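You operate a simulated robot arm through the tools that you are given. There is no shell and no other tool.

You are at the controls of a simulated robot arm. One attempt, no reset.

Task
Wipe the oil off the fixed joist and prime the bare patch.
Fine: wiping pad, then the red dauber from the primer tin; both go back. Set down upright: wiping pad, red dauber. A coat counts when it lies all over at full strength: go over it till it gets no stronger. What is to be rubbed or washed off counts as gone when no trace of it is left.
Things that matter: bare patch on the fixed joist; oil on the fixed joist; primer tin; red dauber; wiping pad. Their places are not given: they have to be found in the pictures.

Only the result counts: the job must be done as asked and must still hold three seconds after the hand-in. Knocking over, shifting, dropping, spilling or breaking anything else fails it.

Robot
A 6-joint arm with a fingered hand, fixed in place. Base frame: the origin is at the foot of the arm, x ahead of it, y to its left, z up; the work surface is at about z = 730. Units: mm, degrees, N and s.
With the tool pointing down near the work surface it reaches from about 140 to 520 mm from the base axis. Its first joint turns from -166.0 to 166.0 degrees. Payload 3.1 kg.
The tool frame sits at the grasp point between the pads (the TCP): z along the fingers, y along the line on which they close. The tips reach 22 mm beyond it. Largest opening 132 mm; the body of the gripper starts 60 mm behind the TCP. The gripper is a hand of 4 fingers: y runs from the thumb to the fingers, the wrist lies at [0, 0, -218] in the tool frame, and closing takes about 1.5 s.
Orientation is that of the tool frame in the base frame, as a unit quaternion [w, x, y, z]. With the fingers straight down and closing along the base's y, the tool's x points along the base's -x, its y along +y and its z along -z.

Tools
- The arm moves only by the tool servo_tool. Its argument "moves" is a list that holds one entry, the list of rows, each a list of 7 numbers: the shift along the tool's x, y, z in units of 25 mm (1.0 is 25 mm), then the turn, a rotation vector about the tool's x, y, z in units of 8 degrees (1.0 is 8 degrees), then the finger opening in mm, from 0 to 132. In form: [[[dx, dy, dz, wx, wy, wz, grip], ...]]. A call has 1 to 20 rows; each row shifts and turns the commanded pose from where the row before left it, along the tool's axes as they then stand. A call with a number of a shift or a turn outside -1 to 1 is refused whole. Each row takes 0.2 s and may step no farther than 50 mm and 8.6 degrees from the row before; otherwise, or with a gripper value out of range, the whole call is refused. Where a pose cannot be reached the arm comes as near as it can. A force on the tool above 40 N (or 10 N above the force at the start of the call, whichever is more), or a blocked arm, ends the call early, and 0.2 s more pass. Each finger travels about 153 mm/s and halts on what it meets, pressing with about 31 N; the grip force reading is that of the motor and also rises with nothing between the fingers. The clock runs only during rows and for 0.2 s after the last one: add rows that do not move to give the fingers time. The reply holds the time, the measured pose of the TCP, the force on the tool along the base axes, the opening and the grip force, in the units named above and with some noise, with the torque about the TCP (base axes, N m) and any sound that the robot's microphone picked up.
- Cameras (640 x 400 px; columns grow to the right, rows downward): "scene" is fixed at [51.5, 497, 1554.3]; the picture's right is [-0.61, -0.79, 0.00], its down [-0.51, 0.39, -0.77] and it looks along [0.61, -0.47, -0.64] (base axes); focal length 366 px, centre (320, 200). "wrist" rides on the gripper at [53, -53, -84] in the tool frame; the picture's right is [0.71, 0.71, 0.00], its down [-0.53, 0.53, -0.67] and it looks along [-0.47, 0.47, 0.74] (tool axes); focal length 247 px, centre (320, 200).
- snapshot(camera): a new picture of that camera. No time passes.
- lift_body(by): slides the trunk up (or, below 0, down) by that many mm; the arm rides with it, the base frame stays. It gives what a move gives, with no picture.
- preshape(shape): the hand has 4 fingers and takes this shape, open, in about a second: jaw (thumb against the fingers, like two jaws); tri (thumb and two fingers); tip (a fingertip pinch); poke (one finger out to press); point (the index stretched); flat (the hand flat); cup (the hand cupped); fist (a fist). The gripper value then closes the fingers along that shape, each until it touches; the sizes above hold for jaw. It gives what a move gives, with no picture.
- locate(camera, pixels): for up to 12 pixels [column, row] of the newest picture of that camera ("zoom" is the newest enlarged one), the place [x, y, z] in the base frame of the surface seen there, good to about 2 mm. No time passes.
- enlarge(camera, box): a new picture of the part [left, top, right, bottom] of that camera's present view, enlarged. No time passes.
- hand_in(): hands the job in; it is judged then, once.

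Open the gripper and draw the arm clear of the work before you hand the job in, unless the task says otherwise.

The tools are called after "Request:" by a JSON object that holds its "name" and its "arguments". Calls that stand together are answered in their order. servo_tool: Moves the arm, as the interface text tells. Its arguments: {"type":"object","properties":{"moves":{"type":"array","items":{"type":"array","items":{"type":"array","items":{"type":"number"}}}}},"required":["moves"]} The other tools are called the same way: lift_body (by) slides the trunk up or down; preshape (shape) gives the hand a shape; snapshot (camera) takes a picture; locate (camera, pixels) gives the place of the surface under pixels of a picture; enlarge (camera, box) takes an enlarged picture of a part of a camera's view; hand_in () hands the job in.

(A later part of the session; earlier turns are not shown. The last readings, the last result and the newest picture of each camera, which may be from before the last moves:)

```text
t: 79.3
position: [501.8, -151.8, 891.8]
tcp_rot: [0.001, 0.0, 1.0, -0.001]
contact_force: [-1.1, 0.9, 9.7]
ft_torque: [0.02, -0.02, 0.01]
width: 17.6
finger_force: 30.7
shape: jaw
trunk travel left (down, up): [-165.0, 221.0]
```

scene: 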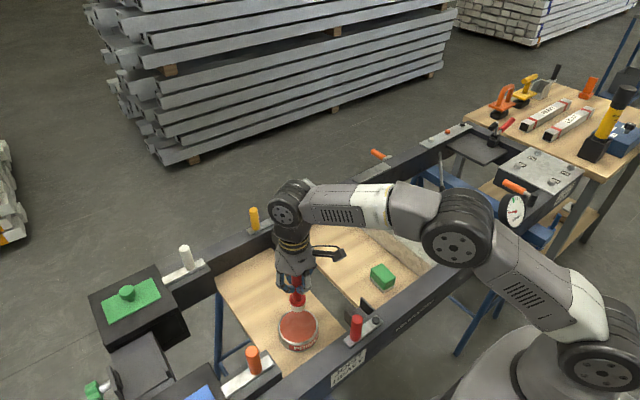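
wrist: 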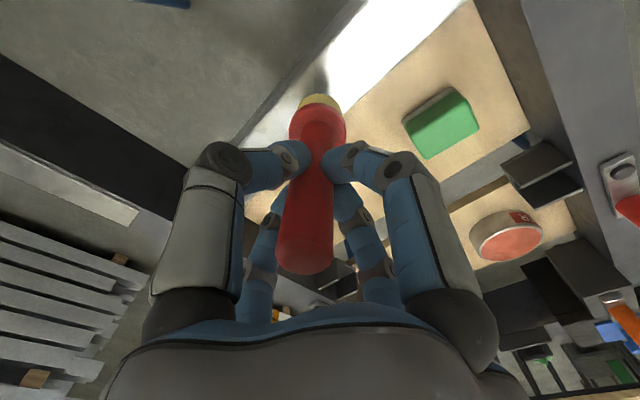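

Contact: 9.7 N at TCP z≈891.5. I sweep the far lane (y≈-150) towards -x by 90 mm.

Request:
{"name": "servo_tool", "arguments": {"moves": [[[0.3, 0, 0, 0, 0, 0, 10], [0.3, 0, 0, 0, 0, 0, 10], [0.3, 0, 0, 0, 0, 0, 10], [0.3, 0, 0, 0, 0, 0, 10], [0.3, 0, 0, 0, 0, 0, 10], [0.3, 0, 0, 0, 0, 0, 10]]]}}

Request:
{"name": "enlarge", "arguments": {"camera": "scene", "box": [370, 190, 450, 270]}}

```text
t: 80.7
position: [456.2, -151.0, 890.1]
tcp_rot: [0.0, 0.0, 1.0, -0.001]
contact_force: [0.3, -0.7, 3.1]
ft_torque: [-0.02, -0.12, 0.0]
width: 17.1
finger_force: 31.3
shape: jaw
trunk travel left (down, up): [-165.0, 221.0]
```

```text
5.00 times, centred on (410, 230) of scene
```

zoom: 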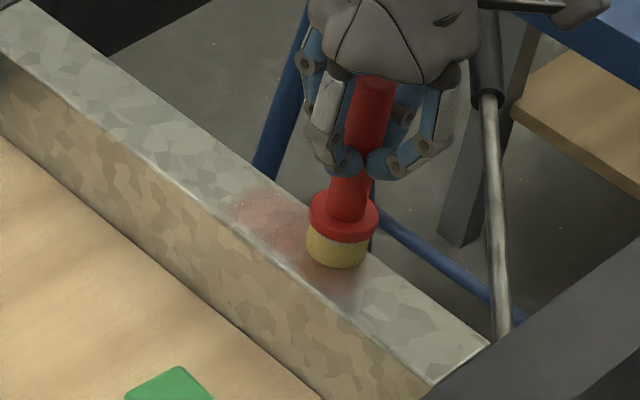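

A red primer film appears where the foot passed (zoom (280,225)), so the patch is indeed here. I press 0.4 mm further and continue the lane towards x≈410.

Request:
{"name": "servo_tool", "arguments": {"moves": [[[0.3, 0, 0.015, 0, 0, 0, 10], [0.3, 0.05, 0, 0, 0, 0, 10], [0.3, 0.05, 0, 0, 0, 0, 10], [0.3, 0.05, 0, 0, 0, 0, 10], [0.3, 0.05, 0, 0, 0, 0, 10], [0.3, 0.05, 0, 0, 0, 0, 10], [0, 0, 0, 0, 0, 0, 10]]]}}

Request:
{"name": "enlarge", "arguments": {"camera": "scene", "box": [370, 190, 450, 270]}}

```text
t: 82.3
position: [412.3, -144.6, 891.2]
tcp_rot: [0.002, 0.0, 1.0, -0.001]
contact_force: [5.4, -1.8, 24.2]
ft_torque: [-0.16, -0.33, 0.03]
width: 17.5
finger_force: 31.1
shape: jaw
trunk travel left (down, up): [-165.0, 221.0]
```

```text
5.00 times, centred on (410, 230) of scene
```

zoom: 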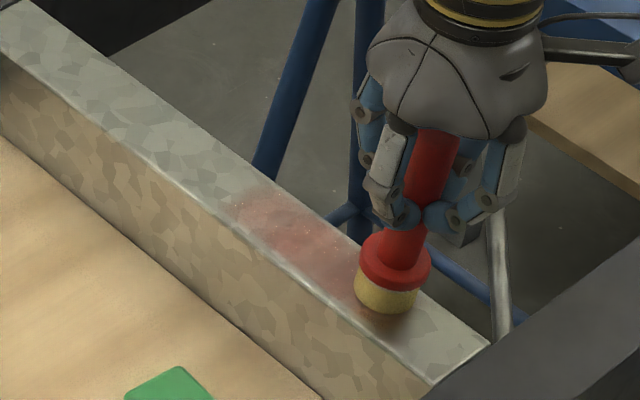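

Force rose to 24 N at this end, so I ease up 0.6 mm, shift to the near lane (y≈-137) and sweep back towards +x.

Request:
{"name": "servo_tool", "arguments": {"moves": [[[-0.1, 0.15, -0.025, 0, 0, 0, 10], [-0.2, 0.15, 0, 0, 0, 0, 10], [-0.3, 0, 0, 0, 0, 0, 10], [-0.3, 0, 0, 0, 0, 0, 10], [-0.3, 0, 0, 0, 0, 0, 10], [-0.3, 0, 0, 0, 0, 0, 10], [-0.3, 0, 0, 0, 0, 0, 10]]]}}

Request:
{"name": "servo_tool", "arguments": {"moves": [[[-0.3, 0, 0, 0, 0, 0, 10], [-0.3, 0, 0, 0, 0, 0, 10], [-0.3, -0.05, 0, 0, 0, 0, 10], [-0.3, -0.15, 0, 0, 0, 0, 10], [-0.3, -0.15, 0, 0, 0, 0, 10], [-0.2, -0.15, 0, 0, 0, 0, 10], [0, 0, 0, 0, 0, 0, 10]]]}}

Request:
{"name": "enlarge", "arguments": {"camera": "scene", "box": [370, 190, 450, 270]}}

```text
t: 83.9
position: [454.7, -136.1, 892.4]
tcp_rot: [0.001, 0.0, 1.0, 0.0]
contact_force: [-7.5, -0.3, 20.7]
ft_torque: [-0.08, 0.8, 0.01]
width: 17.9
finger_force: 30.9
shape: jaw
trunk travel left (down, up): [-165.0, 221.0]
```

```text
t: 85.5
position: [499.1, -149.1, 891.0]
tcp_rot: [0.001, 0.001, 1.0, -0.001]
contact_force: [-5.6, 1.9, 21.8]
ft_torque: [0.23, 0.6, -0.03]
width: 17.6
finger_force: 31.0
shape: jaw
trunk travel left (down, up): [-165.0, 221.0]
```

```text
5.00 times, centred on (410, 230) of scene
```

zoom: 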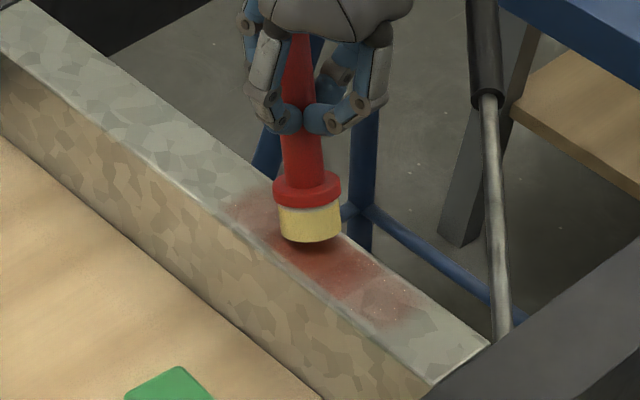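

The dauber has tipped in the grip: its foot lags towards -x (foot at zoom (312,238) while the handle top is at (300,40)). I lift a little to unload it and inspect.

Request:
{"name": "servo_tool", "arguments": {"moves": [[[0, 0, -0.3, 0, 0, 0, 10], [0, 0, -0.3, 0, 0, 0, 10], [0, 0, 0, 0, 0, 0, 10]]]}}

Request:
{"name": "enlarge", "arguments": {"camera": "scene", "box": [370, 170, 450, 270]}}

Request:
{"name": "snapshot", "arguments": {"camera": "wrist"}}

```text
t: 86.3
position: [500.1, -150.1, 904.8]
tcp_rot: [0.0, 0.0, 1.0, 0.0]
contact_force: [0.0, 0.4, -1.2]
ft_torque: [-0.05, -0.01, -0.01]
width: 16.8
finger_force: 31.0
shape: jaw
trunk travel left (down, up): [-165.0, 221.0]
```

```text
4.00 times, centred on (410, 220) of scene
```

zoom: 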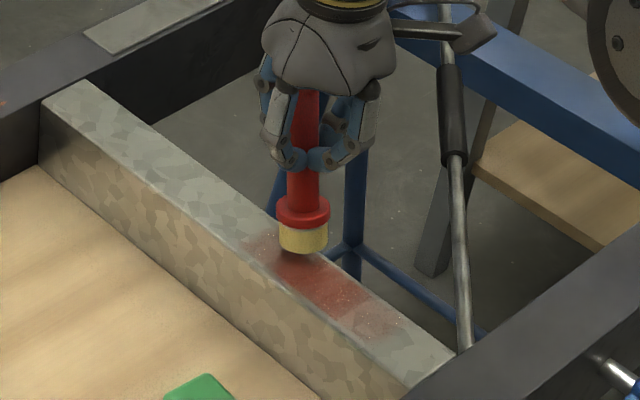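

```text
taken
```

wrist: 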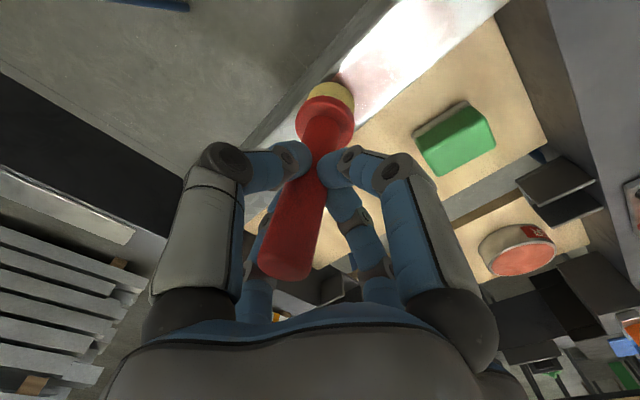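

The foot leans about 10° towards -x. A light drag in -x will swing it back upright while coating, so I lower with simultaneous -x motion.

Request:
{"name": "servo_tool", "arguments": {"moves": [[[0, 0, 0.3, 0, 0, 0, 10], [0.2, 0, 0.16, 0, 0, 0, 10], [0.3, 0, 0.04, 0, 0, 0, 10], [0.3, 0, 0, 0, 0, 0, 10], [0.3, 0, 0, 0, 0, 0, 10], [0, 0, 0, 0, 0, 0, 10]]]}}

Request:
{"name": "enlarge", "arguments": {"camera": "scene", "box": [370, 170, 450, 270]}}

Request:
{"name": "snapshot", "arguments": {"camera": "wrist"}}

```text
t: 87.7
position: [472.7, -150.5, 892.3]
tcp_rot: [0.0, 0.0, 1.0, 0.0]
contact_force: [-0.4, 0.3, 1.2]
ft_torque: [0.01, 0.0, 0.02]
width: 16.7
finger_force: 30.9
shape: jaw
trunk travel left (down, up): [-165.0, 221.0]
```

```text
4.00 times, centred on (410, 220) of scene
```

zoom: 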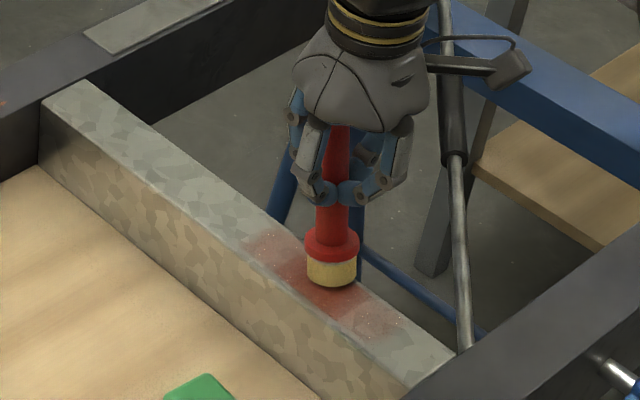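

```text
taken
```

wrist: 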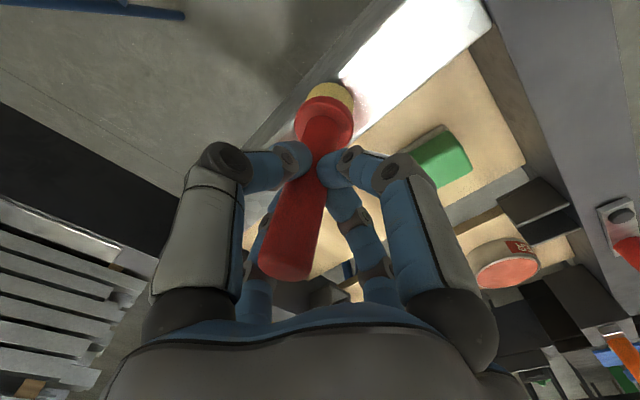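

Only 1.2 N now, so the foot merely skims. I press about 1.2 mm deeper and drag another 32 mm towards -x.

Request:
{"name": "servo_tool", "arguments": {"moves": [[[0.1, 0, 0.03, 0, 0, 0, 10], [0.3, 0, 0.02, 0, 0, 0, 10], [0.3, 0, 0, 0, 0, 0, 10], [0.3, 0, 0, 0, 0, 0, 10], [0.3, 0, 0, 0, 0, 0, 10]]]}}

Request:
{"name": "enlarge", "arguments": {"camera": "scene", "box": [370, 180, 450, 280]}}

Request:
{"name": "snapshot", "arguments": {"camera": "wrist"}}

```text
t: 88.9
position: [440.0, -150.3, 892.0]
tcp_rot: [0.001, 0.0, 1.0, 0.0]
contact_force: [2.3, 1.0, 9.7]
ft_torque: [0.03, -0.3, 0.03]
width: 17.2
finger_force: 31.4
shape: jaw
trunk travel left (down, up): [-165.0, 221.0]
```

```text
4.00 times, centred on (410, 230) of scene
```

zoom: 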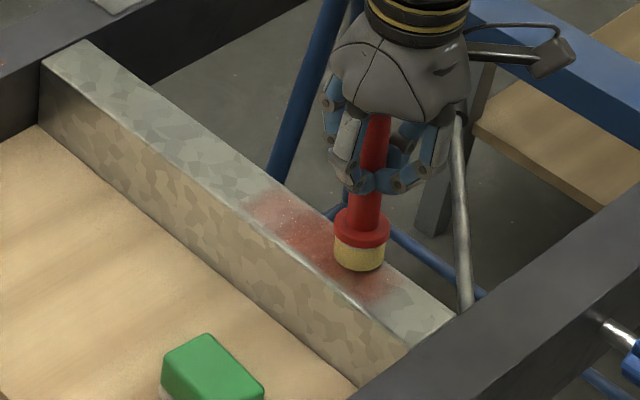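

```text
taken
```

wrist: 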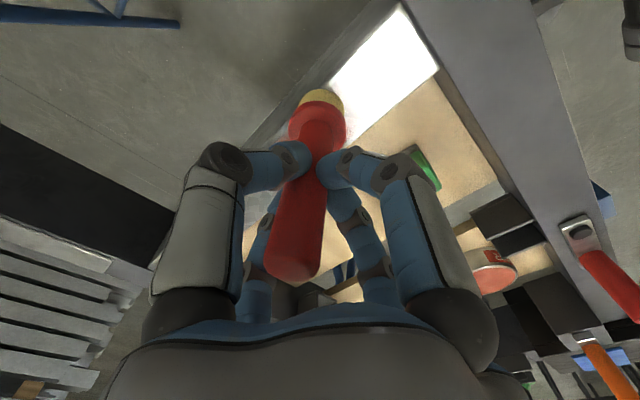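

The drag is swinging the dauber back (top now at (295,265), foot (322,97)). I continue to -x with the same light pressure.

Request:
{"name": "servo_tool", "arguments": {"moves": [[[0.25, 0.03, 0, 0, 0, 0, 10], [0.25, 0.05, 0, 0, 0, 0, 10], [0.25, 0.05, 0, 0, 0, 0, 10], [0.2, 0.05, 0, 0, 0, 0, 10]]]}}

Request:
{"name": "enlarge", "arguments": {"camera": "scene", "box": [370, 180, 450, 280]}}

Request:
{"name": "snapshot", "arguments": {"camera": "wrist"}}

```text
t: 89.9
position: [415.4, -146.0, 892.4]
tcp_rot: [-0.001, 0.0, 1.0, 0.001]
contact_force: [1.3, -0.2, 3.6]
ft_torque: [-0.02, -0.11, -0.01]
width: 17.2
finger_force: 30.3
shape: jaw
trunk travel left (down, up): [-165.0, 221.0]
```

```text
4.00 times, centred on (410, 230) of scene
```

zoom: 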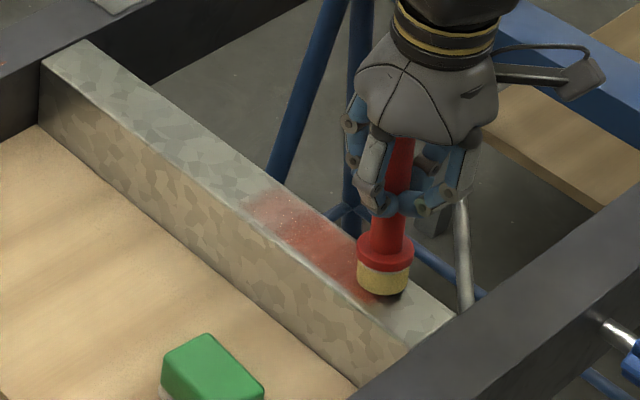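

```text
taken
```

wrist: 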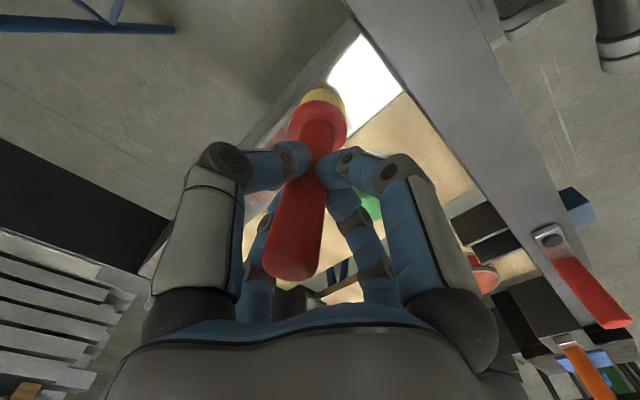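

Pressure fell to 3.6 N as the dauber straightened. I lift, return to the +x end on the near lane (y≈-137), and make another stroke towards -x.

Request:
{"name": "servo_tool", "arguments": {"moves": [[[0, 0, -0.4, 0, 0, 0, 10], [-0.8, 0.12, 0, 0, 0, 0, 10], [-0.8, 0.12, 0, 0, 0, 0, 10], [-0.8, 0.1, 0, 0, 0, 0, 10], [-0.9, 0, 0, 0, 0, 0, 10], [0.05, 0, 0.2, 0, 0, 0, 10], [0.1, 0, 0.18, 0, 0, 0, 10], [0.2, 0, 0.06, 0, 0, 0, 10], [0.25, 0, 0, 0, 0, 0, 10], [0.25, 0, 0, 0, 0, 0, 10]]]}}

Request:
{"name": "enlarge", "arguments": {"camera": "scene", "box": [370, 170, 450, 270]}}

Request:
{"name": "snapshot", "arguments": {"camera": "wrist"}}

```text
t: 92.1
position: [477.4, -136.5, 891.2]
tcp_rot: [0.0, 0.0, 1.0, 0.0]
contact_force: [2.4, 0.8, 9.5]
ft_torque: [-0.02, -0.43, 0.01]
width: 17.4
finger_force: 30.7
shape: jaw
trunk travel left (down, up): [-165.0, 221.0]
```

```text
4.00 times, centred on (410, 220) of scene
```

zoom: 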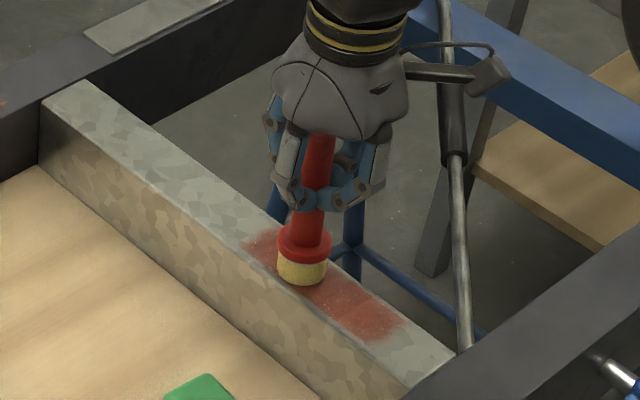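

```text
taken
```

wrist: 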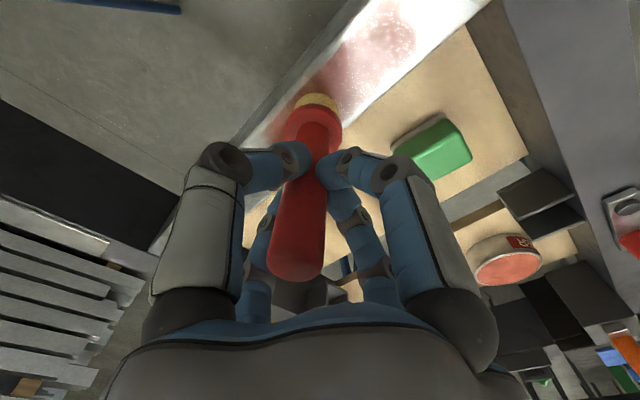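

9.5 N on the near lane and the coat is building. I continue this stroke to x≈415.

Request:
{"name": "servo_tool", "arguments": {"moves": [[[0.3, 0, 0, 0, 0, 0, 10], [0.3, 0, 0, 0, 0, 0, 10], [0.3, 0, 0, 0, 0, 0, 10], [0.3, 0, 0, 0, 0, 0, 10], [0.3, 0, 0, 0, 0, 0, 10], [0.3, -0.05, 0, 0, 0, 0, 10], [0.3, -0.1, 0, 0, 0, 0, 10], [0.3, -0.1, 0, 0, 0, 0, 10]]]}}

Request:
{"name": "enlarge", "arguments": {"camera": "scene", "box": [370, 180, 450, 280]}}

Request:
{"name": "snapshot", "arguments": {"camera": "wrist"}}

```text
t: 93.9
position: [416.9, -144.4, 891.6]
tcp_rot: [0.001, 0.0, 1.0, -0.001]
contact_force: [1.3, 0.8, 7.3]
ft_torque: [0.01, -0.28, -0.02]
width: 17.4
finger_force: 30.9
shape: jaw
trunk travel left (down, up): [-165.0, 221.0]
```

```text
4.00 times, centred on (410, 230) of scene
```

zoom: 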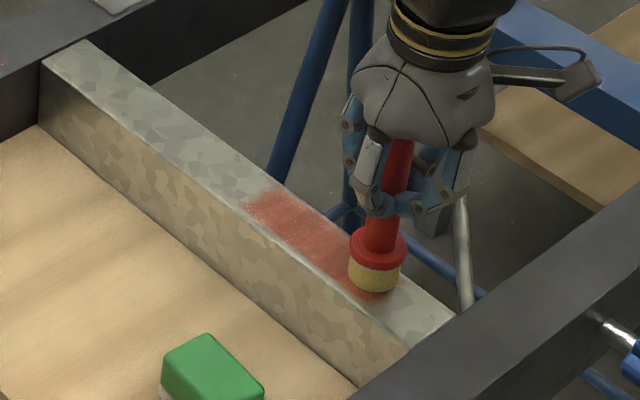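

```text
taken
```

wrist: 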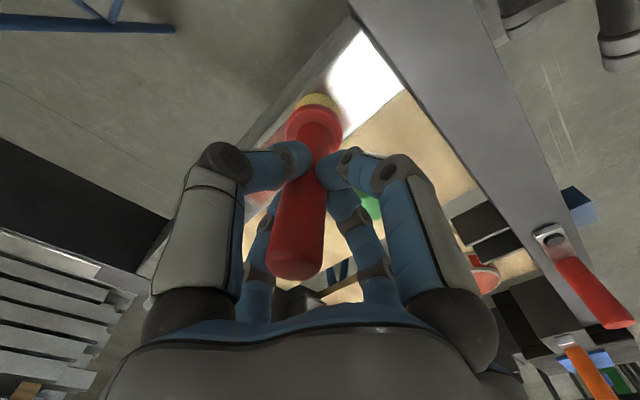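

The coat covers most of the oval now. I lift and return to the far tip at (508,-151), check the coat, then make another -x stroke along the far lane.

Request:
{"name": "servo_tool", "arguments": {"moves": [[[0, 0, -0.6, 0, 0, 0, 10], [-0.9, -0.06, 0, 0, 0, 0, 10], [-0.9, -0.06, 0, 0, 0, 0, 10], [-0.9, -0.06, 0, 0, 0, 0, 10], [-0.95, -0.1, 0, 0, 0, 0, 10], [0, 0, 0, 0, 0, 0, 10]]]}}

Request:
{"name": "enlarge", "arguments": {"camera": "scene", "box": [390, 210, 440, 262]}}

```text
t: 95.3
position: [508.8, -150.3, 905.9]
tcp_rot: [0.0, 0.0, 1.0, 0.0]
contact_force: [0.2, 0.8, 0.1]
ft_torque: [-0.02, 0.01, -0.02]
width: 17.5
finger_force: 31.0
shape: jaw
trunk travel left (down, up): [-165.0, 221.0]
```

```text
7.69 times, centred on (415, 236) of scene
```

zoom: 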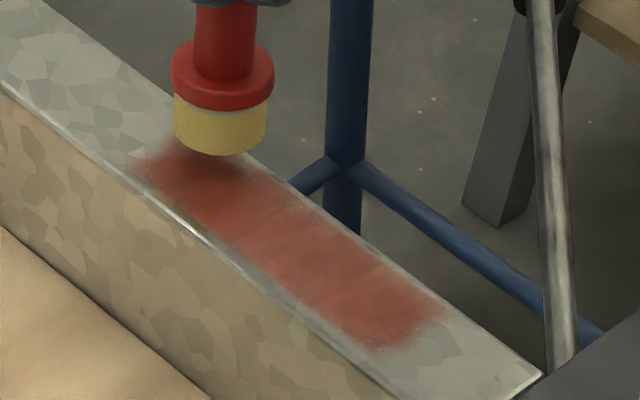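

The coat shows a clear rectangular patch, from zoom (135,165) to (445,315)/(375,345). I locate its borders to plan the remaining strokes.

Request:
{"name": "locate", "arguments": {"camera": "zoom", "pixels": [[132, 165], [165, 195], [375, 348], [445, 312], [270, 275], [350, 240], [260, 175], [410, 330], [310, 300], [400, 280], [150, 150]]}}

Request:
{"name": "snapshot", "arguments": {"camera": "wrist"}}

```text
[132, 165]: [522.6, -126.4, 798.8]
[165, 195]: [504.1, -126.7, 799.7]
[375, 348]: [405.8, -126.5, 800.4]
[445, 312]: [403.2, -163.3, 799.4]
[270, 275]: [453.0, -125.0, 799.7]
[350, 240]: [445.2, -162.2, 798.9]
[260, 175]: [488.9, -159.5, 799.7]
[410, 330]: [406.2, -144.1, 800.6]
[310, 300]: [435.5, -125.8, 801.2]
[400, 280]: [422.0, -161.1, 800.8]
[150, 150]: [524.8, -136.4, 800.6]
```

```text
taken
```

wrist: 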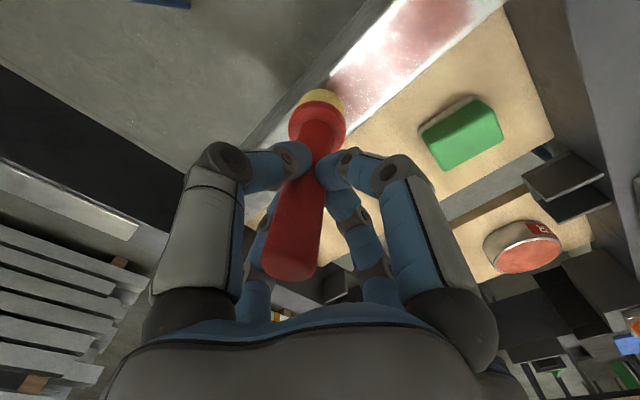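

The patch is a rectangle, about x 404–523, y -126 to -163. I locate the dauber's foot relative to the TCP in the same zoom, to steer the foot correctly.

Request:
{"name": "locate", "arguments": {"camera": "zoom", "pixels": [[178, 125], [262, 120], [220, 145], [220, 125], [200, 140], [245, 140], [220, 75], [222, 20]]}}

```text
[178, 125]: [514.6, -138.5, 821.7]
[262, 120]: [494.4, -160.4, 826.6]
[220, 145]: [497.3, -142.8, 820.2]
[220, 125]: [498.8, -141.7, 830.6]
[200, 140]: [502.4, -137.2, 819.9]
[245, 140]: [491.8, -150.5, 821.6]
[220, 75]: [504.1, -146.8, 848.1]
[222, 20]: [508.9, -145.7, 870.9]
```

The foot centre is about 4 mm to -x of the TCP and 30 mm across. I start at TCP (520,-155) so the foot covers the far corner, and stroke the far lane towards -x.

Request:
{"name": "servo_tool", "arguments": {"moves": [[[-0.5, -0.2, 0, 0, 0, 0, 10], [0, 0, 0.4, 0, 0, 0, 10], [0.05, 0, 0.15, 0, 0, 0, 10], [0.1, 0, 0.05, 0, 0, 0, 10], [0.2, 0, 0, 0, 0, 0, 10], [0.3, 0, 0, 0, 0, 0, 10], [0.3, 0, 0, 0, 0, 0, 10]]]}}

Request:
{"name": "servo_tool", "arguments": {"moves": [[[0.3, 0, 0, 0, 0, 0, 10], [0.3, 0, 0, 0, 0, 0, 10], [0.3, 0, 0, 0, 0, 0, 10], [0.3, 0, 0, 0, 0, 0, 10], [0.3, 0, 0, 0, 0, 0, 10], [0.3, 0, 0, 0, 0, 0, 10], [0.3, 0, 0, 0, 0, 0, 10], [0.3, 0, 0, 0, 0, 0, 10], [0.3, 0, 0, 0, 0, 0, 10], [0.3, 0, 0, 0, 0, 0, 10], [0.3, 0, 0, 0, 0, 0, 10], [0, 0, 0, 0, 0, 0, 10]]]}}

Request:
{"name": "enlarge", "arguments": {"camera": "scene", "box": [380, 200, 450, 272]}}

Request:
{"name": "snapshot", "arguments": {"camera": "wrist"}}

```text
t: 96.9
position: [498.6, -155.8, 891.8]
tcp_rot: [0.0, 0.0, 1.0, 0.0]
contact_force: [1.0, -0.4, 4.9]
ft_torque: [-0.03, -0.13, 0.0]
width: 17.2
finger_force: 30.8
shape: jaw
trunk travel left (down, up): [-165.0, 221.0]
```

```text
t: 99.5
position: [415.3, -155.1, 890.8]
tcp_rot: [-0.001, 0.0, 1.0, 0.0]
contact_force: [1.2, 0.4, 3.5]
ft_torque: [-0.05, -0.25, 0.01]
width: 17.2
finger_force: 31.4
shape: jaw
trunk travel left (down, up): [-165.0, 221.0]
```

```text
5.56 times, centred on (415, 236) of scene
```

zoom: 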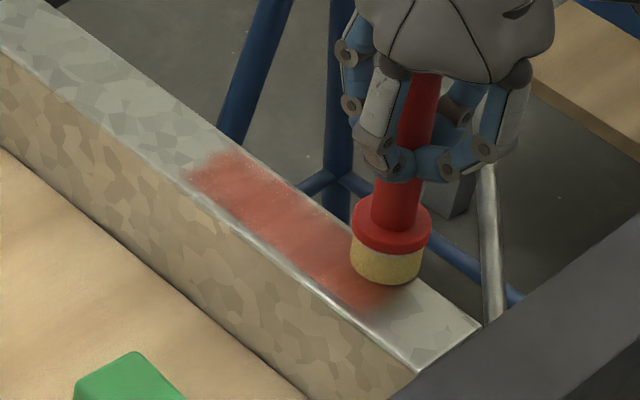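

```text
taken
```

wrist: 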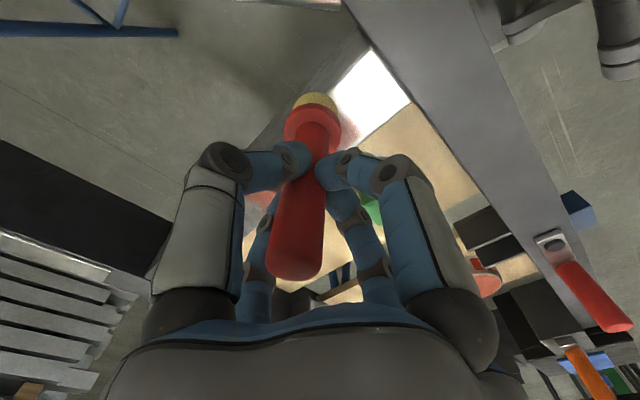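

The coat is denser. I go to the near corner (TCP ≈ (410,-134)) and stroke the near lane towards +x with light pressure.

Request:
{"name": "servo_tool", "arguments": {"moves": [[[0.2, 0.15, 0, 0, 0, 0, 10], [0, 0.3, 0, 0, 0, 0, 10], [0, 0.3, 0, 0, 0, 0, 10], [-0.1, 0.1, 0, 0, 0, 0, 10], [-0.3, 0, 0, 0, 0, 0, 10], [-0.3, 0, 0, 0, 0, 0, 10], [-0.3, 0, 0, 0, 0, 0, 10], [-0.3, 0, 0, 0, 0, 0, 10]]]}}

Request:
{"name": "servo_tool", "arguments": {"moves": [[[-0.3, 0, 0, 0, 0, 0, 10], [-0.3, 0, 0, 0, 0, 0, 10], [-0.3, 0, 0, 0, 0, 0, 10], [-0.3, 0, 0, 0, 0, 0, 10], [-0.3, 0, 0, 0, 0, 0, 10], [-0.3, 0, 0, 0, 0, 0, 10], [-0.3, 0, 0, 0, 0, 0, 10], [-0.3, 0, 0, 0, 0, 0, 10], [-0.3, 0, 0, 0, 0, 0, 10], [0, 0, 0, 0, 0, 0, 10]]]}}

Request:
{"name": "enlarge", "arguments": {"camera": "scene", "box": [380, 200, 450, 272]}}

Request:
{"name": "snapshot", "arguments": {"camera": "wrist"}}

```text
t: 101.3
position: [441.8, -133.9, 893.1]
tcp_rot: [0.0, 0.0, 1.0, 0.0]
contact_force: [-3.9, 0.8, 14.0]
ft_torque: [-0.08, 0.35, -0.04]
width: 17.0
finger_force: 30.9
shape: jaw
trunk travel left (down, up): [-165.0, 221.0]
```

```text
t: 103.5
position: [509.4, -132.9, 890.7]
tcp_rot: [0.001, 0.0, 1.0, 0.0]
contact_force: [-4.7, 0.5, 17.1]
ft_torque: [-0.05, 0.42, 0.0]
width: 17.7
finger_force: 31.1
shape: jaw
trunk travel left (down, up): [-165.0, 221.0]
```

```text
5.56 times, centred on (415, 236) of scene
```

zoom: 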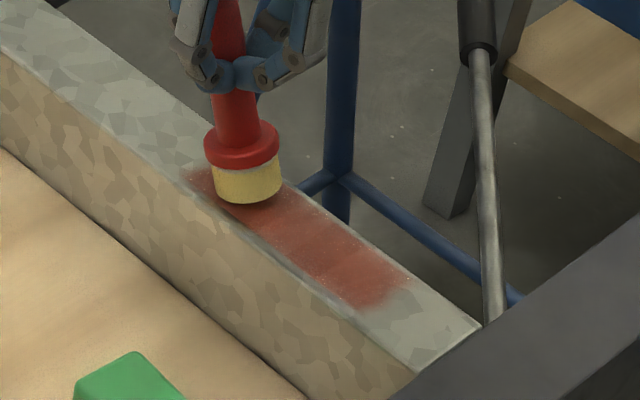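

```text
taken
```

wrist: 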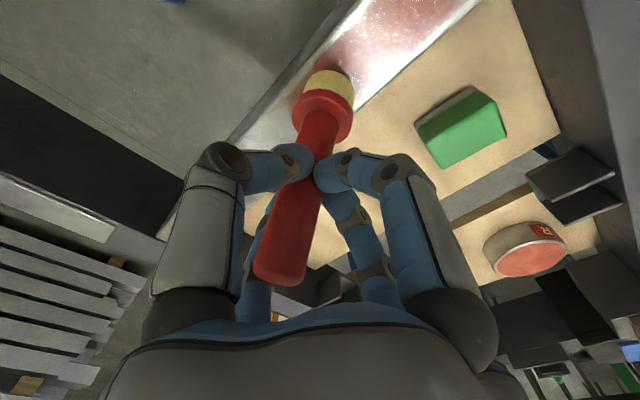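

The +x stroke tipped the foot back again (force 17 N). From now on I use -x strokes only; this one runs the near lane back towards -x, straightening the dauber.

Request:
{"name": "servo_tool", "arguments": {"moves": [[[0.2, 0, 0, 0, 0, 0, 10], [0.3, 0, 0, 0, 0, 0, 10], [0.3, 0, 0, 0, 0, 0, 10], [0.3, 0, 0, 0, 0, 0, 10], [0.3, 0, 0, 0, 0, 0, 10], [0.3, 0, 0, 0, 0, 0, 10]]]}}

Request:
{"name": "servo_tool", "arguments": {"moves": [[[0.3, 0, 0.03, 0, 0, 0, 10], [0.3, 0, 0, 0, 0, 0, 10], [0.3, 0, 0, 0, 0, 0, 10], [0.3, 0, 0, 0, 0, 0, 10], [0.3, 0, 0, 0, 0, 0, 10], [0.3, 0, 0, 0, 0, 0, 10], [0.3, 0, 0, 0, 0, 0, 10]]]}}

Request:
{"name": "enlarge", "arguments": {"camera": "scene", "box": [380, 200, 450, 272]}}

Request:
{"name": "snapshot", "arguments": {"camera": "wrist"}}

```text
t: 104.9
position: [466.4, -133.7, 891.1]
tcp_rot: [0.0, 0.0, 1.0, -0.001]
contact_force: [0.7, 0.1, 7.5]
ft_torque: [0.0, -0.3, 0.02]
width: 17.6
finger_force: 31.1
shape: jaw
trunk travel left (down, up): [-165.0, 221.0]
```

```text
t: 106.5
position: [414.7, -132.5, 890.5]
tcp_rot: [0.002, -0.001, 1.0, 0.0]
contact_force: [2.4, -0.3, 9.6]
ft_torque: [0.03, -0.5, -0.02]
width: 17.8
finger_force: 31.2
shape: jaw
trunk travel left (down, up): [-165.0, 221.0]
```

```text
5.56 times, centred on (415, 236) of scene
```

zoom: 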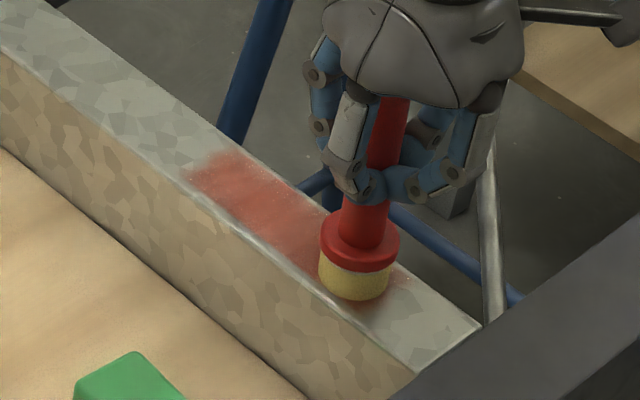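

```text
taken
```

wrist: 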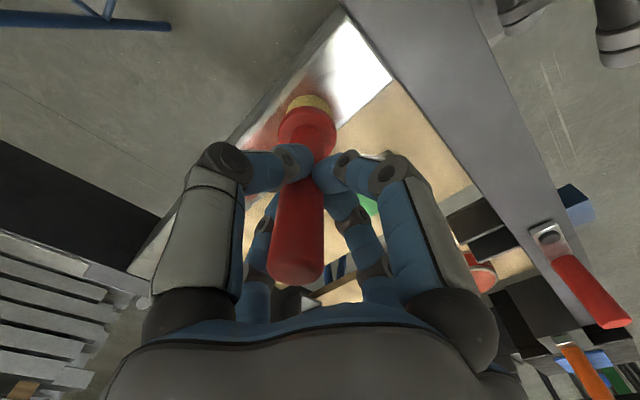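

The dauber is nearly upright again. I lift and move aside to -y/+x so the whole coat can be seen.

Request:
{"name": "servo_tool", "arguments": {"moves": [[[0, 0, -0.8, 0, 0, 0, 10], [0, 0.9, -0.6, 0, 0, 0, 10], [0, 0.9, 0, 0, 0, 0, 10], [0, 0.9, 0, 0, 0, 0, 10], [0, 0, 0, 0, 0, 0, 10]]]}}

Request:
{"name": "enlarge", "arguments": {"camera": "scene", "box": [390, 215, 440, 262]}}

Request:
{"name": "snapshot", "arguments": {"camera": "wrist"}}

```text
t: 107.7
position: [414.4, -65.9, 924.2]
tcp_rot: [-0.001, 0.0, 1.0, 0.0]
contact_force: [0.3, -1.4, -1.0]
ft_torque: [0.02, 0.01, 0.01]
width: 17.5
finger_force: 31.2
shape: jaw
trunk travel left (down, up): [-165.0, 221.0]
```

```text
8.51 times, centred on (415, 238) of scene
```

zoom: 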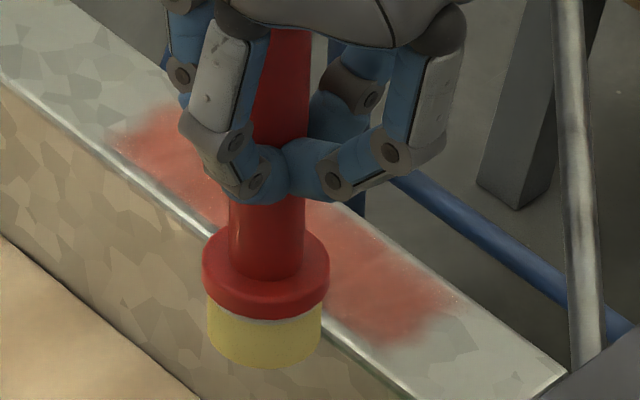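

```text
taken
```

wrist: 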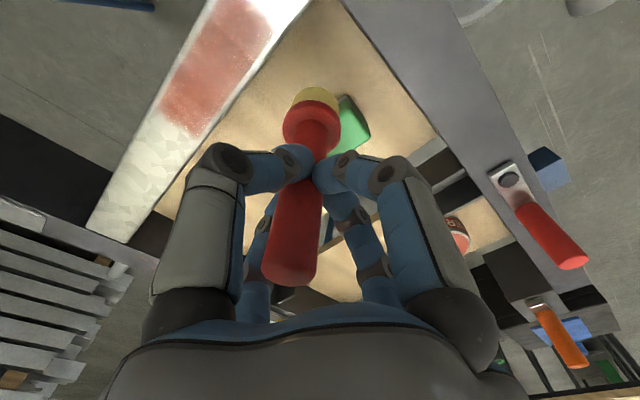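

The wrist view shows the coat from above at (215,70). I enlarge that view to judge its density and edges.

Request:
{"name": "enlarge", "arguments": {"camera": "wrist", "box": [130, 0, 310, 150]}}

```text
2.67 times, centred on (220, 75) of wrist
```

zoom: 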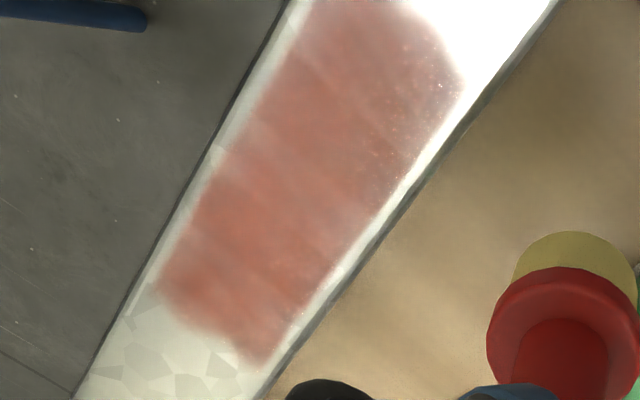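

The coat covers the rectangle but is still uneven. I reload: carry the dauber back above the tin at (455,250).

Request:
{"name": "servo_tool", "arguments": {"moves": [[[-0.125, 0.97, 0, 0, 0, 0, 10], [-0.125, 0.97, 0, 0, 0, 0, 10], [-0.125, 0.97, 0, 0, 0, 0, 10], [-0.125, 0.97, 0, 0, 0, 0, 10], [-0.125, 0.97, 0, 0, 0, 0, 10], [-0.125, 0.97, 0, 0, 0, 0, 10], [-0.125, 0.97, 0, 0, 0, 0, 10], [-0.125, 0.97, 0, 0, 0, 0, 10], [-0.125, 0.97, 0, 0, 0, 0, 10], [-0.125, 0.97, 0, 0, 0, 0, 10], [-0.125, 0.97, 0, 0, 0, 0, 10], [-0.125, 0.97, 0, 0, 0, 0, 10], [-0.125, 0.97, 0, 0, 0, 0, 10], [0, 0, 0.8, 0, 0, 0, 10], [0, 0, 0.8, 0, 0, 0, 10], [0, 0, 0.4, 0, 0, 0, 10], [0, 0, 0.2, 0, 0, 0, 10], [0, 0, 0, 0, 0, 0, 10]]]}}

Request:
{"name": "enlarge", "arguments": {"camera": "scene", "box": [240, 230, 360, 370]}}

Request:
{"name": "snapshot", "arguments": {"camera": "wrist"}}

```text
t: 111.5
position: [456.0, 247.6, 869.3]
tcp_rot: [0.0, 0.0, 1.0, 0.0]
contact_force: [-0.5, 0.5, -0.7]
ft_torque: [-0.02, 0.02, 0.02]
width: 17.1
finger_force: 30.7
shape: jaw
trunk travel left (down, up): [-165.0, 221.0]
```

```text
2.86 times, centred on (300, 300) of scene
```

zoom: 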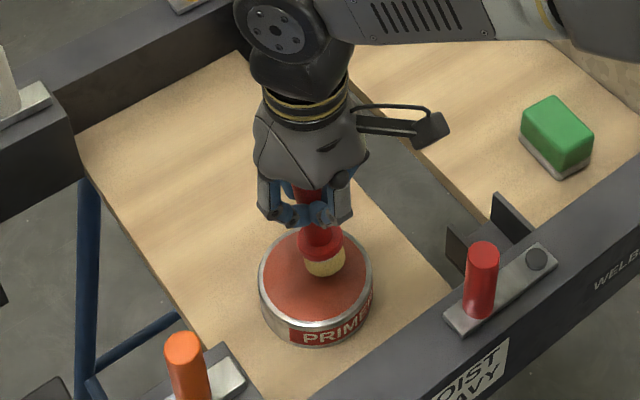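

```text
taken
```

wrist: 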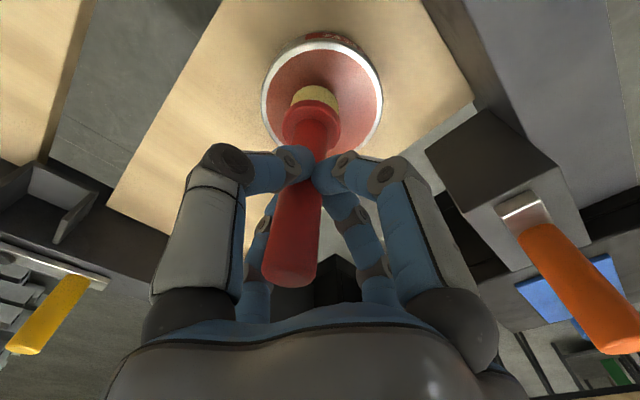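

The foot is centred over the primer, still 13 mm clear. I lower to contact gently.

Request:
{"name": "servo_tool", "arguments": {"moves": [[[0, 0, 0.3, 0, 0, 0, 10], [0, 0, 0.1, 0, 0, 0, 10], [0, 0, 0.06, 0, 0, 0, 10], [0, 0, 0.04, 0, 0, 0, 10], [0, 0, 0, 0, 0, 0, 10]]]}}

Request:
{"name": "servo_tool", "arguments": {"moves": [[[0, 0, 0.04, 0, 0, 0, 10], [0, 0, 0, 0, 0, 0, 10]]]}}

```text
t: 112.7
position: [456.2, 248.5, 857.5]
tcp_rot: [0.0, 0.0, 1.0, 0.001]
contact_force: [-0.8, -0.1, -1.0]
ft_torque: [0.03, -0.01, 0.0]
width: 17.0
finger_force: 31.5
shape: jaw
trunk travel left (down, up): [-165.0, 221.0]
```

```text
t: 113.3
position: [455.2, 248.1, 857.1]
tcp_rot: [0.0, 0.0, 1.0, 0.001]
contact_force: [-0.2, 0.2, 3.5]
ft_torque: [-0.01, -0.01, -0.03]
width: 17.3
finger_force: 30.5
shape: jaw
trunk travel left (down, up): [-165.0, 221.0]
```

Contact with the primer (3.5 N). I press slightly more, dwell a moment, then lift clear again.

Request:
{"name": "servo_tool", "arguments": {"moves": [[[0, 0, 0.03, 0, 0, 0, 10], [0, 0, 0, 0, 0, 0, 10], [0, 0, 0, 0, 0, 0, 10], [0, 0, 0, 0, 0, 0, 10]]]}}

Request:
{"name": "servo_tool", "arguments": {"moves": [[[0, 0, -0.2, 0, 0, 0, 10], [0, 0, -0.6, 0, 0, 0, 10], [0, 0, -1, 0, 0, 0, 10], [0, 0, -1, 0, 0, 0, 10], [0, 0, 0, 0, 0, 0, 10]]]}}

Request:
{"name": "enlarge", "arguments": {"camera": "scene", "box": [250, 220, 350, 340]}}

Request:
{"name": "snapshot", "arguments": {"camera": "wrist"}}

```text
t: 114.3
position: [455.5, 248.3, 856.0]
tcp_rot: [0.002, 0.0, 1.0, 0.0]
contact_force: [-0.5, 0.1, 10.3]
ft_torque: [-0.01, -0.02, -0.02]
width: 17.1
finger_force: 30.9
shape: jaw
trunk travel left (down, up): [-165.0, 221.0]
```

```text
t: 115.5
position: [454.8, 249.8, 927.0]
tcp_rot: [0.0, 0.0, 1.0, -0.001]
contact_force: [0.4, -0.4, -0.9]
ft_torque: [0.0, 0.0, -0.01]
width: 17.0
finger_force: 30.6
shape: jaw
trunk travel left (down, up): [-165.0, 221.0]
```

```text
3.33 times, centred on (300, 280) of scene
```

zoom: 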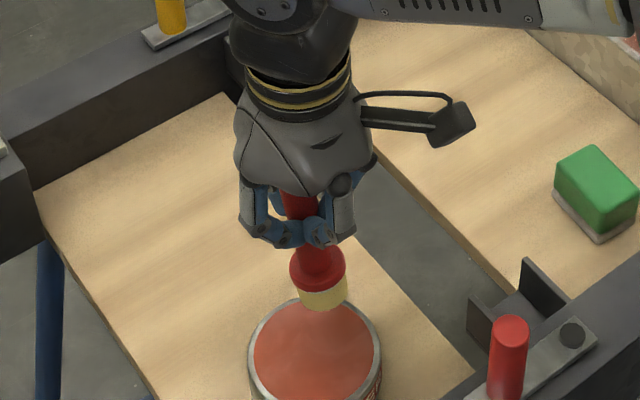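

```text
taken
```

wrist: 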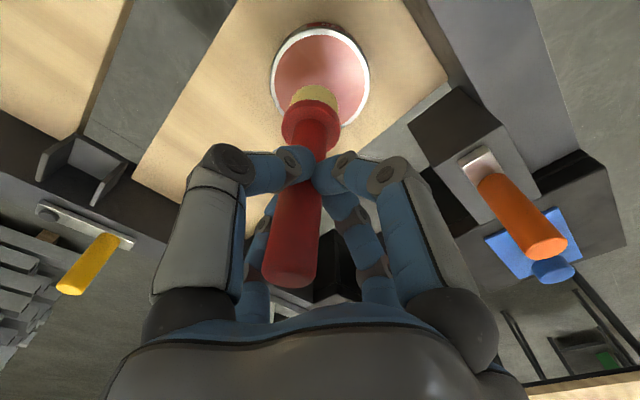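

Reloaded. I carry the dauber back over the joist to about (518,-155).

Request:
{"name": "servo_tool", "arguments": {"moves": [[[-0.148, -0.953, 0, 0, 0, 0, 10], [-0.148, -0.953, 0, 0, 0, 0, 10], [-0.148, -0.953, 0, 0, 0, 0, 10], [-0.148, -0.953, 0, 0, 0, 0, 10], [-0.148, -0.953, 0, 0, 0, 0, 10], [-0.148, -0.953, 0, 0, 0, 0, 10], [-0.148, -0.953, 0, 0, 0, 0, 10], [-0.148, -0.953, 0, 0, 0, 0, 10], [-0.148, -0.953, 0, 0, 0, 0, 10], [-0.148, -0.953, 0, 0, 0, 0, 10], [-0.148, -0.953, 0, 0, 0, 0, 10], [-0.148, -0.953, 0, 0, 0, 0, 10], [-0.148, -0.953, 0, 0, 0, 0, 10], [-0.148, -0.953, 0, 0, 0, 0, 10], [-0.148, -0.953, 0, 0, 0, 0, 10], [-0.148, -0.953, 0, 0, 0, 0, 10], [-0.148, -0.953, 0, 0, 0, 0, 10], [0, 0, 0.8, 0, 0, 0, 10], [0, 0, 0, 0, 0, 0, 10]]]}}

Request:
{"name": "enlarge", "arguments": {"camera": "scene", "box": [375, 195, 445, 265]}}

```text
t: 119.5
position: [519.0, -155.6, 904.2]
tcp_rot: [-0.001, 0.0, 1.0, 0.0]
contact_force: [0.4, 0.2, -0.5]
ft_torque: [0.01, -0.02, 0.0]
width: 16.3
finger_force: 30.9
shape: jaw
trunk travel left (down, up): [-165.0, 221.0]
```

```text
5.71 times, centred on (410, 230) of scene
```

zoom: 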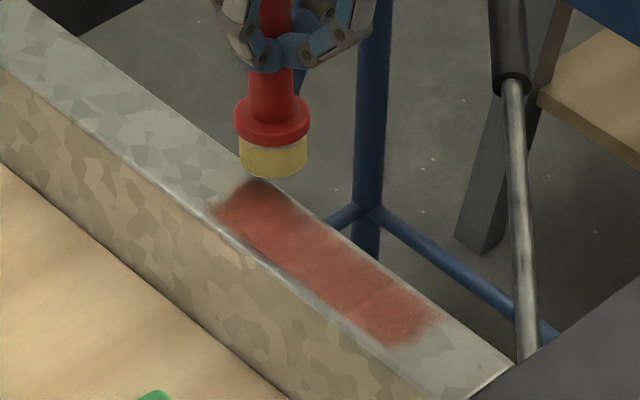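

Good view of the coat. I locate its outline and the foot in this zoom to place the next strokes.

Request:
{"name": "locate", "arguments": {"camera": "zoom", "pixels": [[212, 208], [235, 190], [245, 235], [390, 345], [440, 315], [330, 232], [300, 205], [242, 160], [305, 160], [272, 172]]}}

```text
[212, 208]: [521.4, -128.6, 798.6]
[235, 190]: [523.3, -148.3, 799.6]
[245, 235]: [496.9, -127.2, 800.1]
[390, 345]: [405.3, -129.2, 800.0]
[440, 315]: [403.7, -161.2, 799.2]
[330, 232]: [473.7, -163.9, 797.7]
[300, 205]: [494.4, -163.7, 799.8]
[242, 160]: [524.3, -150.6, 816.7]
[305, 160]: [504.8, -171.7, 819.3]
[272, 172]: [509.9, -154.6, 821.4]
```

The foot sits about (-4.5,-5.5) from the TCP. I run the far lane with TCP y≈-149.5, lowering at the far corner and stroking to -x.

Request:
{"name": "servo_tool", "arguments": {"moves": [[[-0.06, 0.24, 0, 0, 0, 0, 10], [0, 0, 0.35, 0, 0, 0, 10], [0.03, 0, 0.15, 0, 0, 0, 10], [0.1, 0, 0.05, 0, 0, 0, 10], [0.2, 0, 0, 0, 0, 0, 10], [0.25, 0, 0, 0, 0, 0, 10]]]}}

```text
t: 120.9
position: [505.6, -150.5, 891.4]
tcp_rot: [0.0, 0.0, 1.0, 0.0]
contact_force: [1.8, -0.5, 1.9]
ft_torque: [-0.02, 0.0, -0.02]
width: 16.2
finger_force: 30.7
shape: jaw
trunk travel left (down, up): [-165.0, 221.0]
```

Only 1.9 N. I press about 0.9 mm more and run the whole lane to x≈410.

Request:
{"name": "servo_tool", "arguments": {"moves": [[[0.1, 0, 0.035, 0, 0, 0, 10], [0.3, 0, 0, 0, 0, 0, 10], [0.3, 0, 0, 0, 0, 0, 10], [0.3, 0, 0, 0, 0, 0, 10], [0.3, 0, 0, 0, 0, 0, 10], [0.3, 0, 0, 0, 0, 0, 10]]]}}

Request:
{"name": "servo_tool", "arguments": {"moves": [[[0.3, 0, 0, 0, 0, 0, 10], [0.3, 0, 0, 0, 0, 0, 10], [0.3, 0, 0, 0, 0, 0, 10], [0.3, 0, 0, 0, 0, 0, 10], [0.3, 0, 0, 0, 0, 0, 10], [0.3, 0, 0, 0, 0, 0, 10], [0.3, 0, 0, 0, 0, 0, 10], [0, 0, 0, 0, 0, 0, 10]]]}}

Request:
{"name": "enlarge", "arguments": {"camera": "scene", "box": [375, 195, 445, 265]}}

Request:
{"name": "snapshot", "arguments": {"camera": "wrist"}}

```text
t: 122.3
position: [464.4, -150.0, 890.2]
tcp_rot: [0.0, 0.001, 1.0, 0.0]
contact_force: [2.8, -0.1, 10.4]
ft_torque: [0.02, -0.47, 0.03]
width: 16.0
finger_force: 31.5
shape: jaw
trunk travel left (down, up): [-165.0, 221.0]
```

```text
t: 124.1
position: [412.1, -150.6, 892.4]
tcp_rot: [0.0, 0.0, 1.0, 0.0]
contact_force: [1.2, -0.2, 0.7]
ft_torque: [0.05, -0.02, 0.0]
width: 16.4
finger_force: 30.6
shape: jaw
trunk travel left (down, up): [-165.0, 221.0]
```

```text
5.71 times, centred on (410, 230) of scene
```

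zoom: 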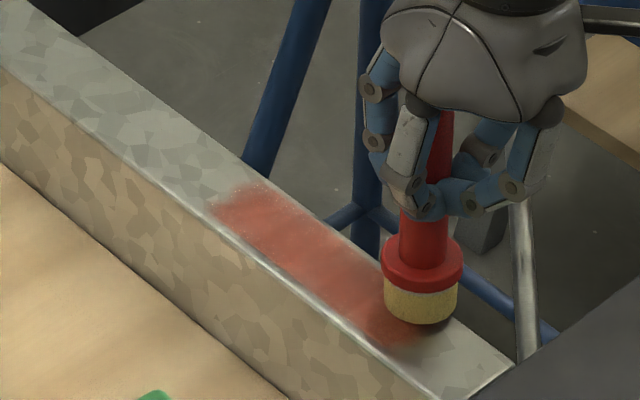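

```text
taken
```

wrist: 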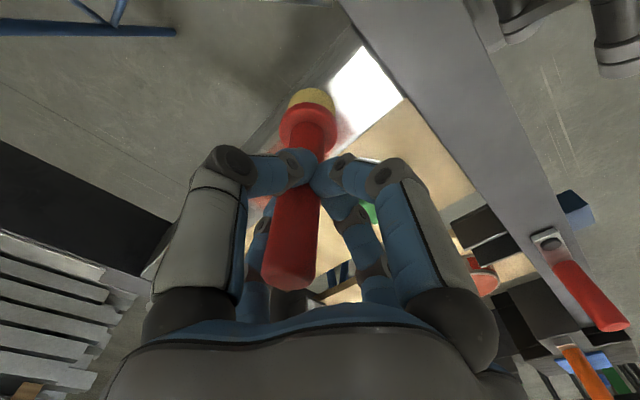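

Force faded to 0.7 N as the dauber straightened. I do the middle lane next as a full cycle: lift, return to x≈519, lower 1 mm deeper than before, and stroke to -x.

Request:
{"name": "servo_tool", "arguments": {"moves": [[[0, 0, -0.3, 0, 0, 0, 10], [-0.95, 0.1, 0, 0, 0, 0, 10], [-0.95, 0.1, 0, 0, 0, 0, 10], [-0.95, 0.1, 0, 0, 0, 0, 10], [-0.95, 0.1, 0, 0, 0, 0, 10], [-0.5, 0, 0, 0, 0, 0, 10], [0, 0, 0.2, 0, 0, 0, 10], [0.05, 0, 0.14, 0, 0, 0, 10], [0.3, 0, 0, 0, 0, 0, 10], [0.3, 0, 0, 0, 0, 0, 10], [0.3, 0, 0, 0, 0, 0, 10]]]}}

Request:
{"name": "servo_tool", "arguments": {"moves": [[[0.3, 0, 0, 0, 0, 0, 10], [0.3, 0, 0, 0, 0, 0, 10], [0.3, 0, 0, 0, 0, 0, 10], [0.3, 0, 0, 0, 0, 0, 10], [0.3, 0, 0, 0, 0, 0, 10], [0.3, 0, 0, 0, 0, 0, 10]]]}}

Request:
{"name": "enlarge", "arguments": {"camera": "scene", "box": [375, 195, 445, 265]}}

```text
t: 126.5
position: [495.9, -139.0, 890.2]
tcp_rot: [0.0, 0.001, 1.0, 0.0]
contact_force: [1.7, -0.2, 9.5]
ft_torque: [0.02, -0.36, 0.01]
width: 15.8
finger_force: 31.1
shape: jaw
trunk travel left (down, up): [-165.0, 221.0]
```

```text
t: 127.9
position: [450.9, -140.3, 890.3]
tcp_rot: [0.0, 0.001, 1.0, 0.0]
contact_force: [3.1, -0.3, 8.8]
ft_torque: [0.04, -0.39, 0.01]
width: 15.6
finger_force: 30.8
shape: jaw
trunk travel left (down, up): [-165.0, 221.0]
```

```text
5.71 times, centred on (410, 230) of scene
```

zoom: 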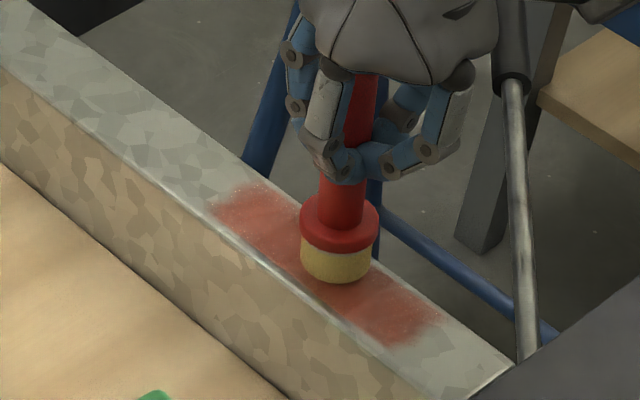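

9 N steady and the coat deepens. I continue the middle lane to x≈410.

Request:
{"name": "servo_tool", "arguments": {"moves": [[[0.3, 0, 0, 0, 0, 0, 10], [0.3, 0, 0, 0, 0, 0, 10], [0.3, 0, 0.01, 0, 0, 0, 10], [0.3, 0, 0, 0, 0, 0, 10], [0.3, 0, 0.01, 0, 0, 0, 10], [0.1, 0, 0, 0, 0, 0, 10]]]}}

Request:
{"name": "servo_tool", "arguments": {"moves": [[[0, 0, -0.3, 0, 0, 0, 10], [-0.95, 0.1, 0, 0, 0, 0, 10], [-0.95, 0.1, 0, 0, 0, 0, 10], [-0.95, 0.1, 0, 0, 0, 0, 10], [-0.95, 0.1, 0, 0, 0, 0, 10], [-0.55, 0, 0, 0, 0, 0, 10], [0, 0, 0, 0, 0, 0, 10]]]}}

Request:
{"name": "enlarge", "arguments": {"camera": "scene", "box": [375, 195, 445, 265]}}

Request:
{"name": "snapshot", "arguments": {"camera": "wrist"}}

```text
t: 129.3
position: [411.8, -139.5, 890.7]
tcp_rot: [0.001, 0.001, 1.0, 0.0]
contact_force: [3.3, 0.7, 9.5]
ft_torque: [0.06, -0.5, -0.04]
width: 15.7
finger_force: 30.8
shape: jaw
trunk travel left (down, up): [-165.0, 221.0]
```

```text
t: 130.9
position: [521.0, -130.5, 896.7]
tcp_rot: [0.0, 0.0, 1.0, 0.0]
contact_force: [0.1, 0.2, -0.5]
ft_torque: [0.01, 0.02, 0.01]
width: 15.3
finger_force: 32.0
shape: jaw
trunk travel left (down, up): [-165.0, 221.0]
```

```text
5.71 times, centred on (410, 230) of scene
```

zoom: 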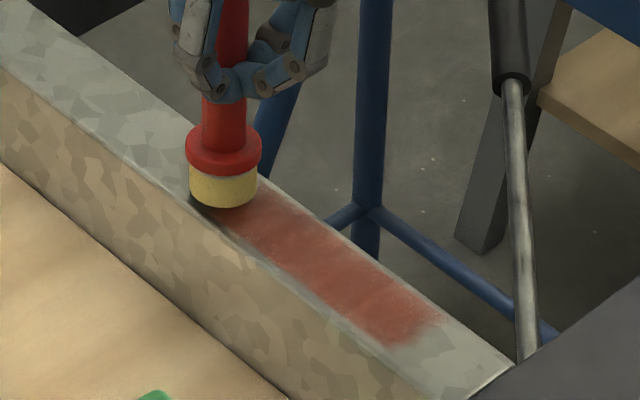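

```text
taken
```

wrist: 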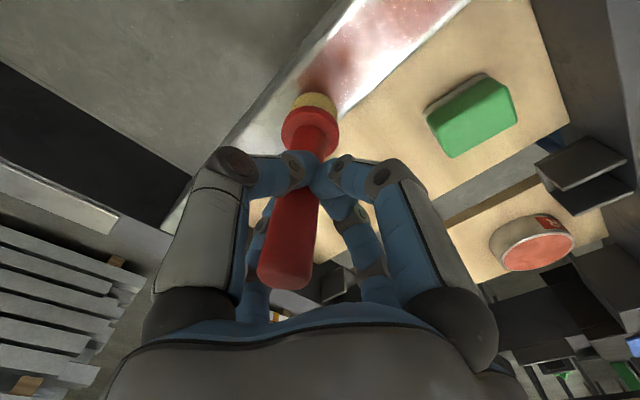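

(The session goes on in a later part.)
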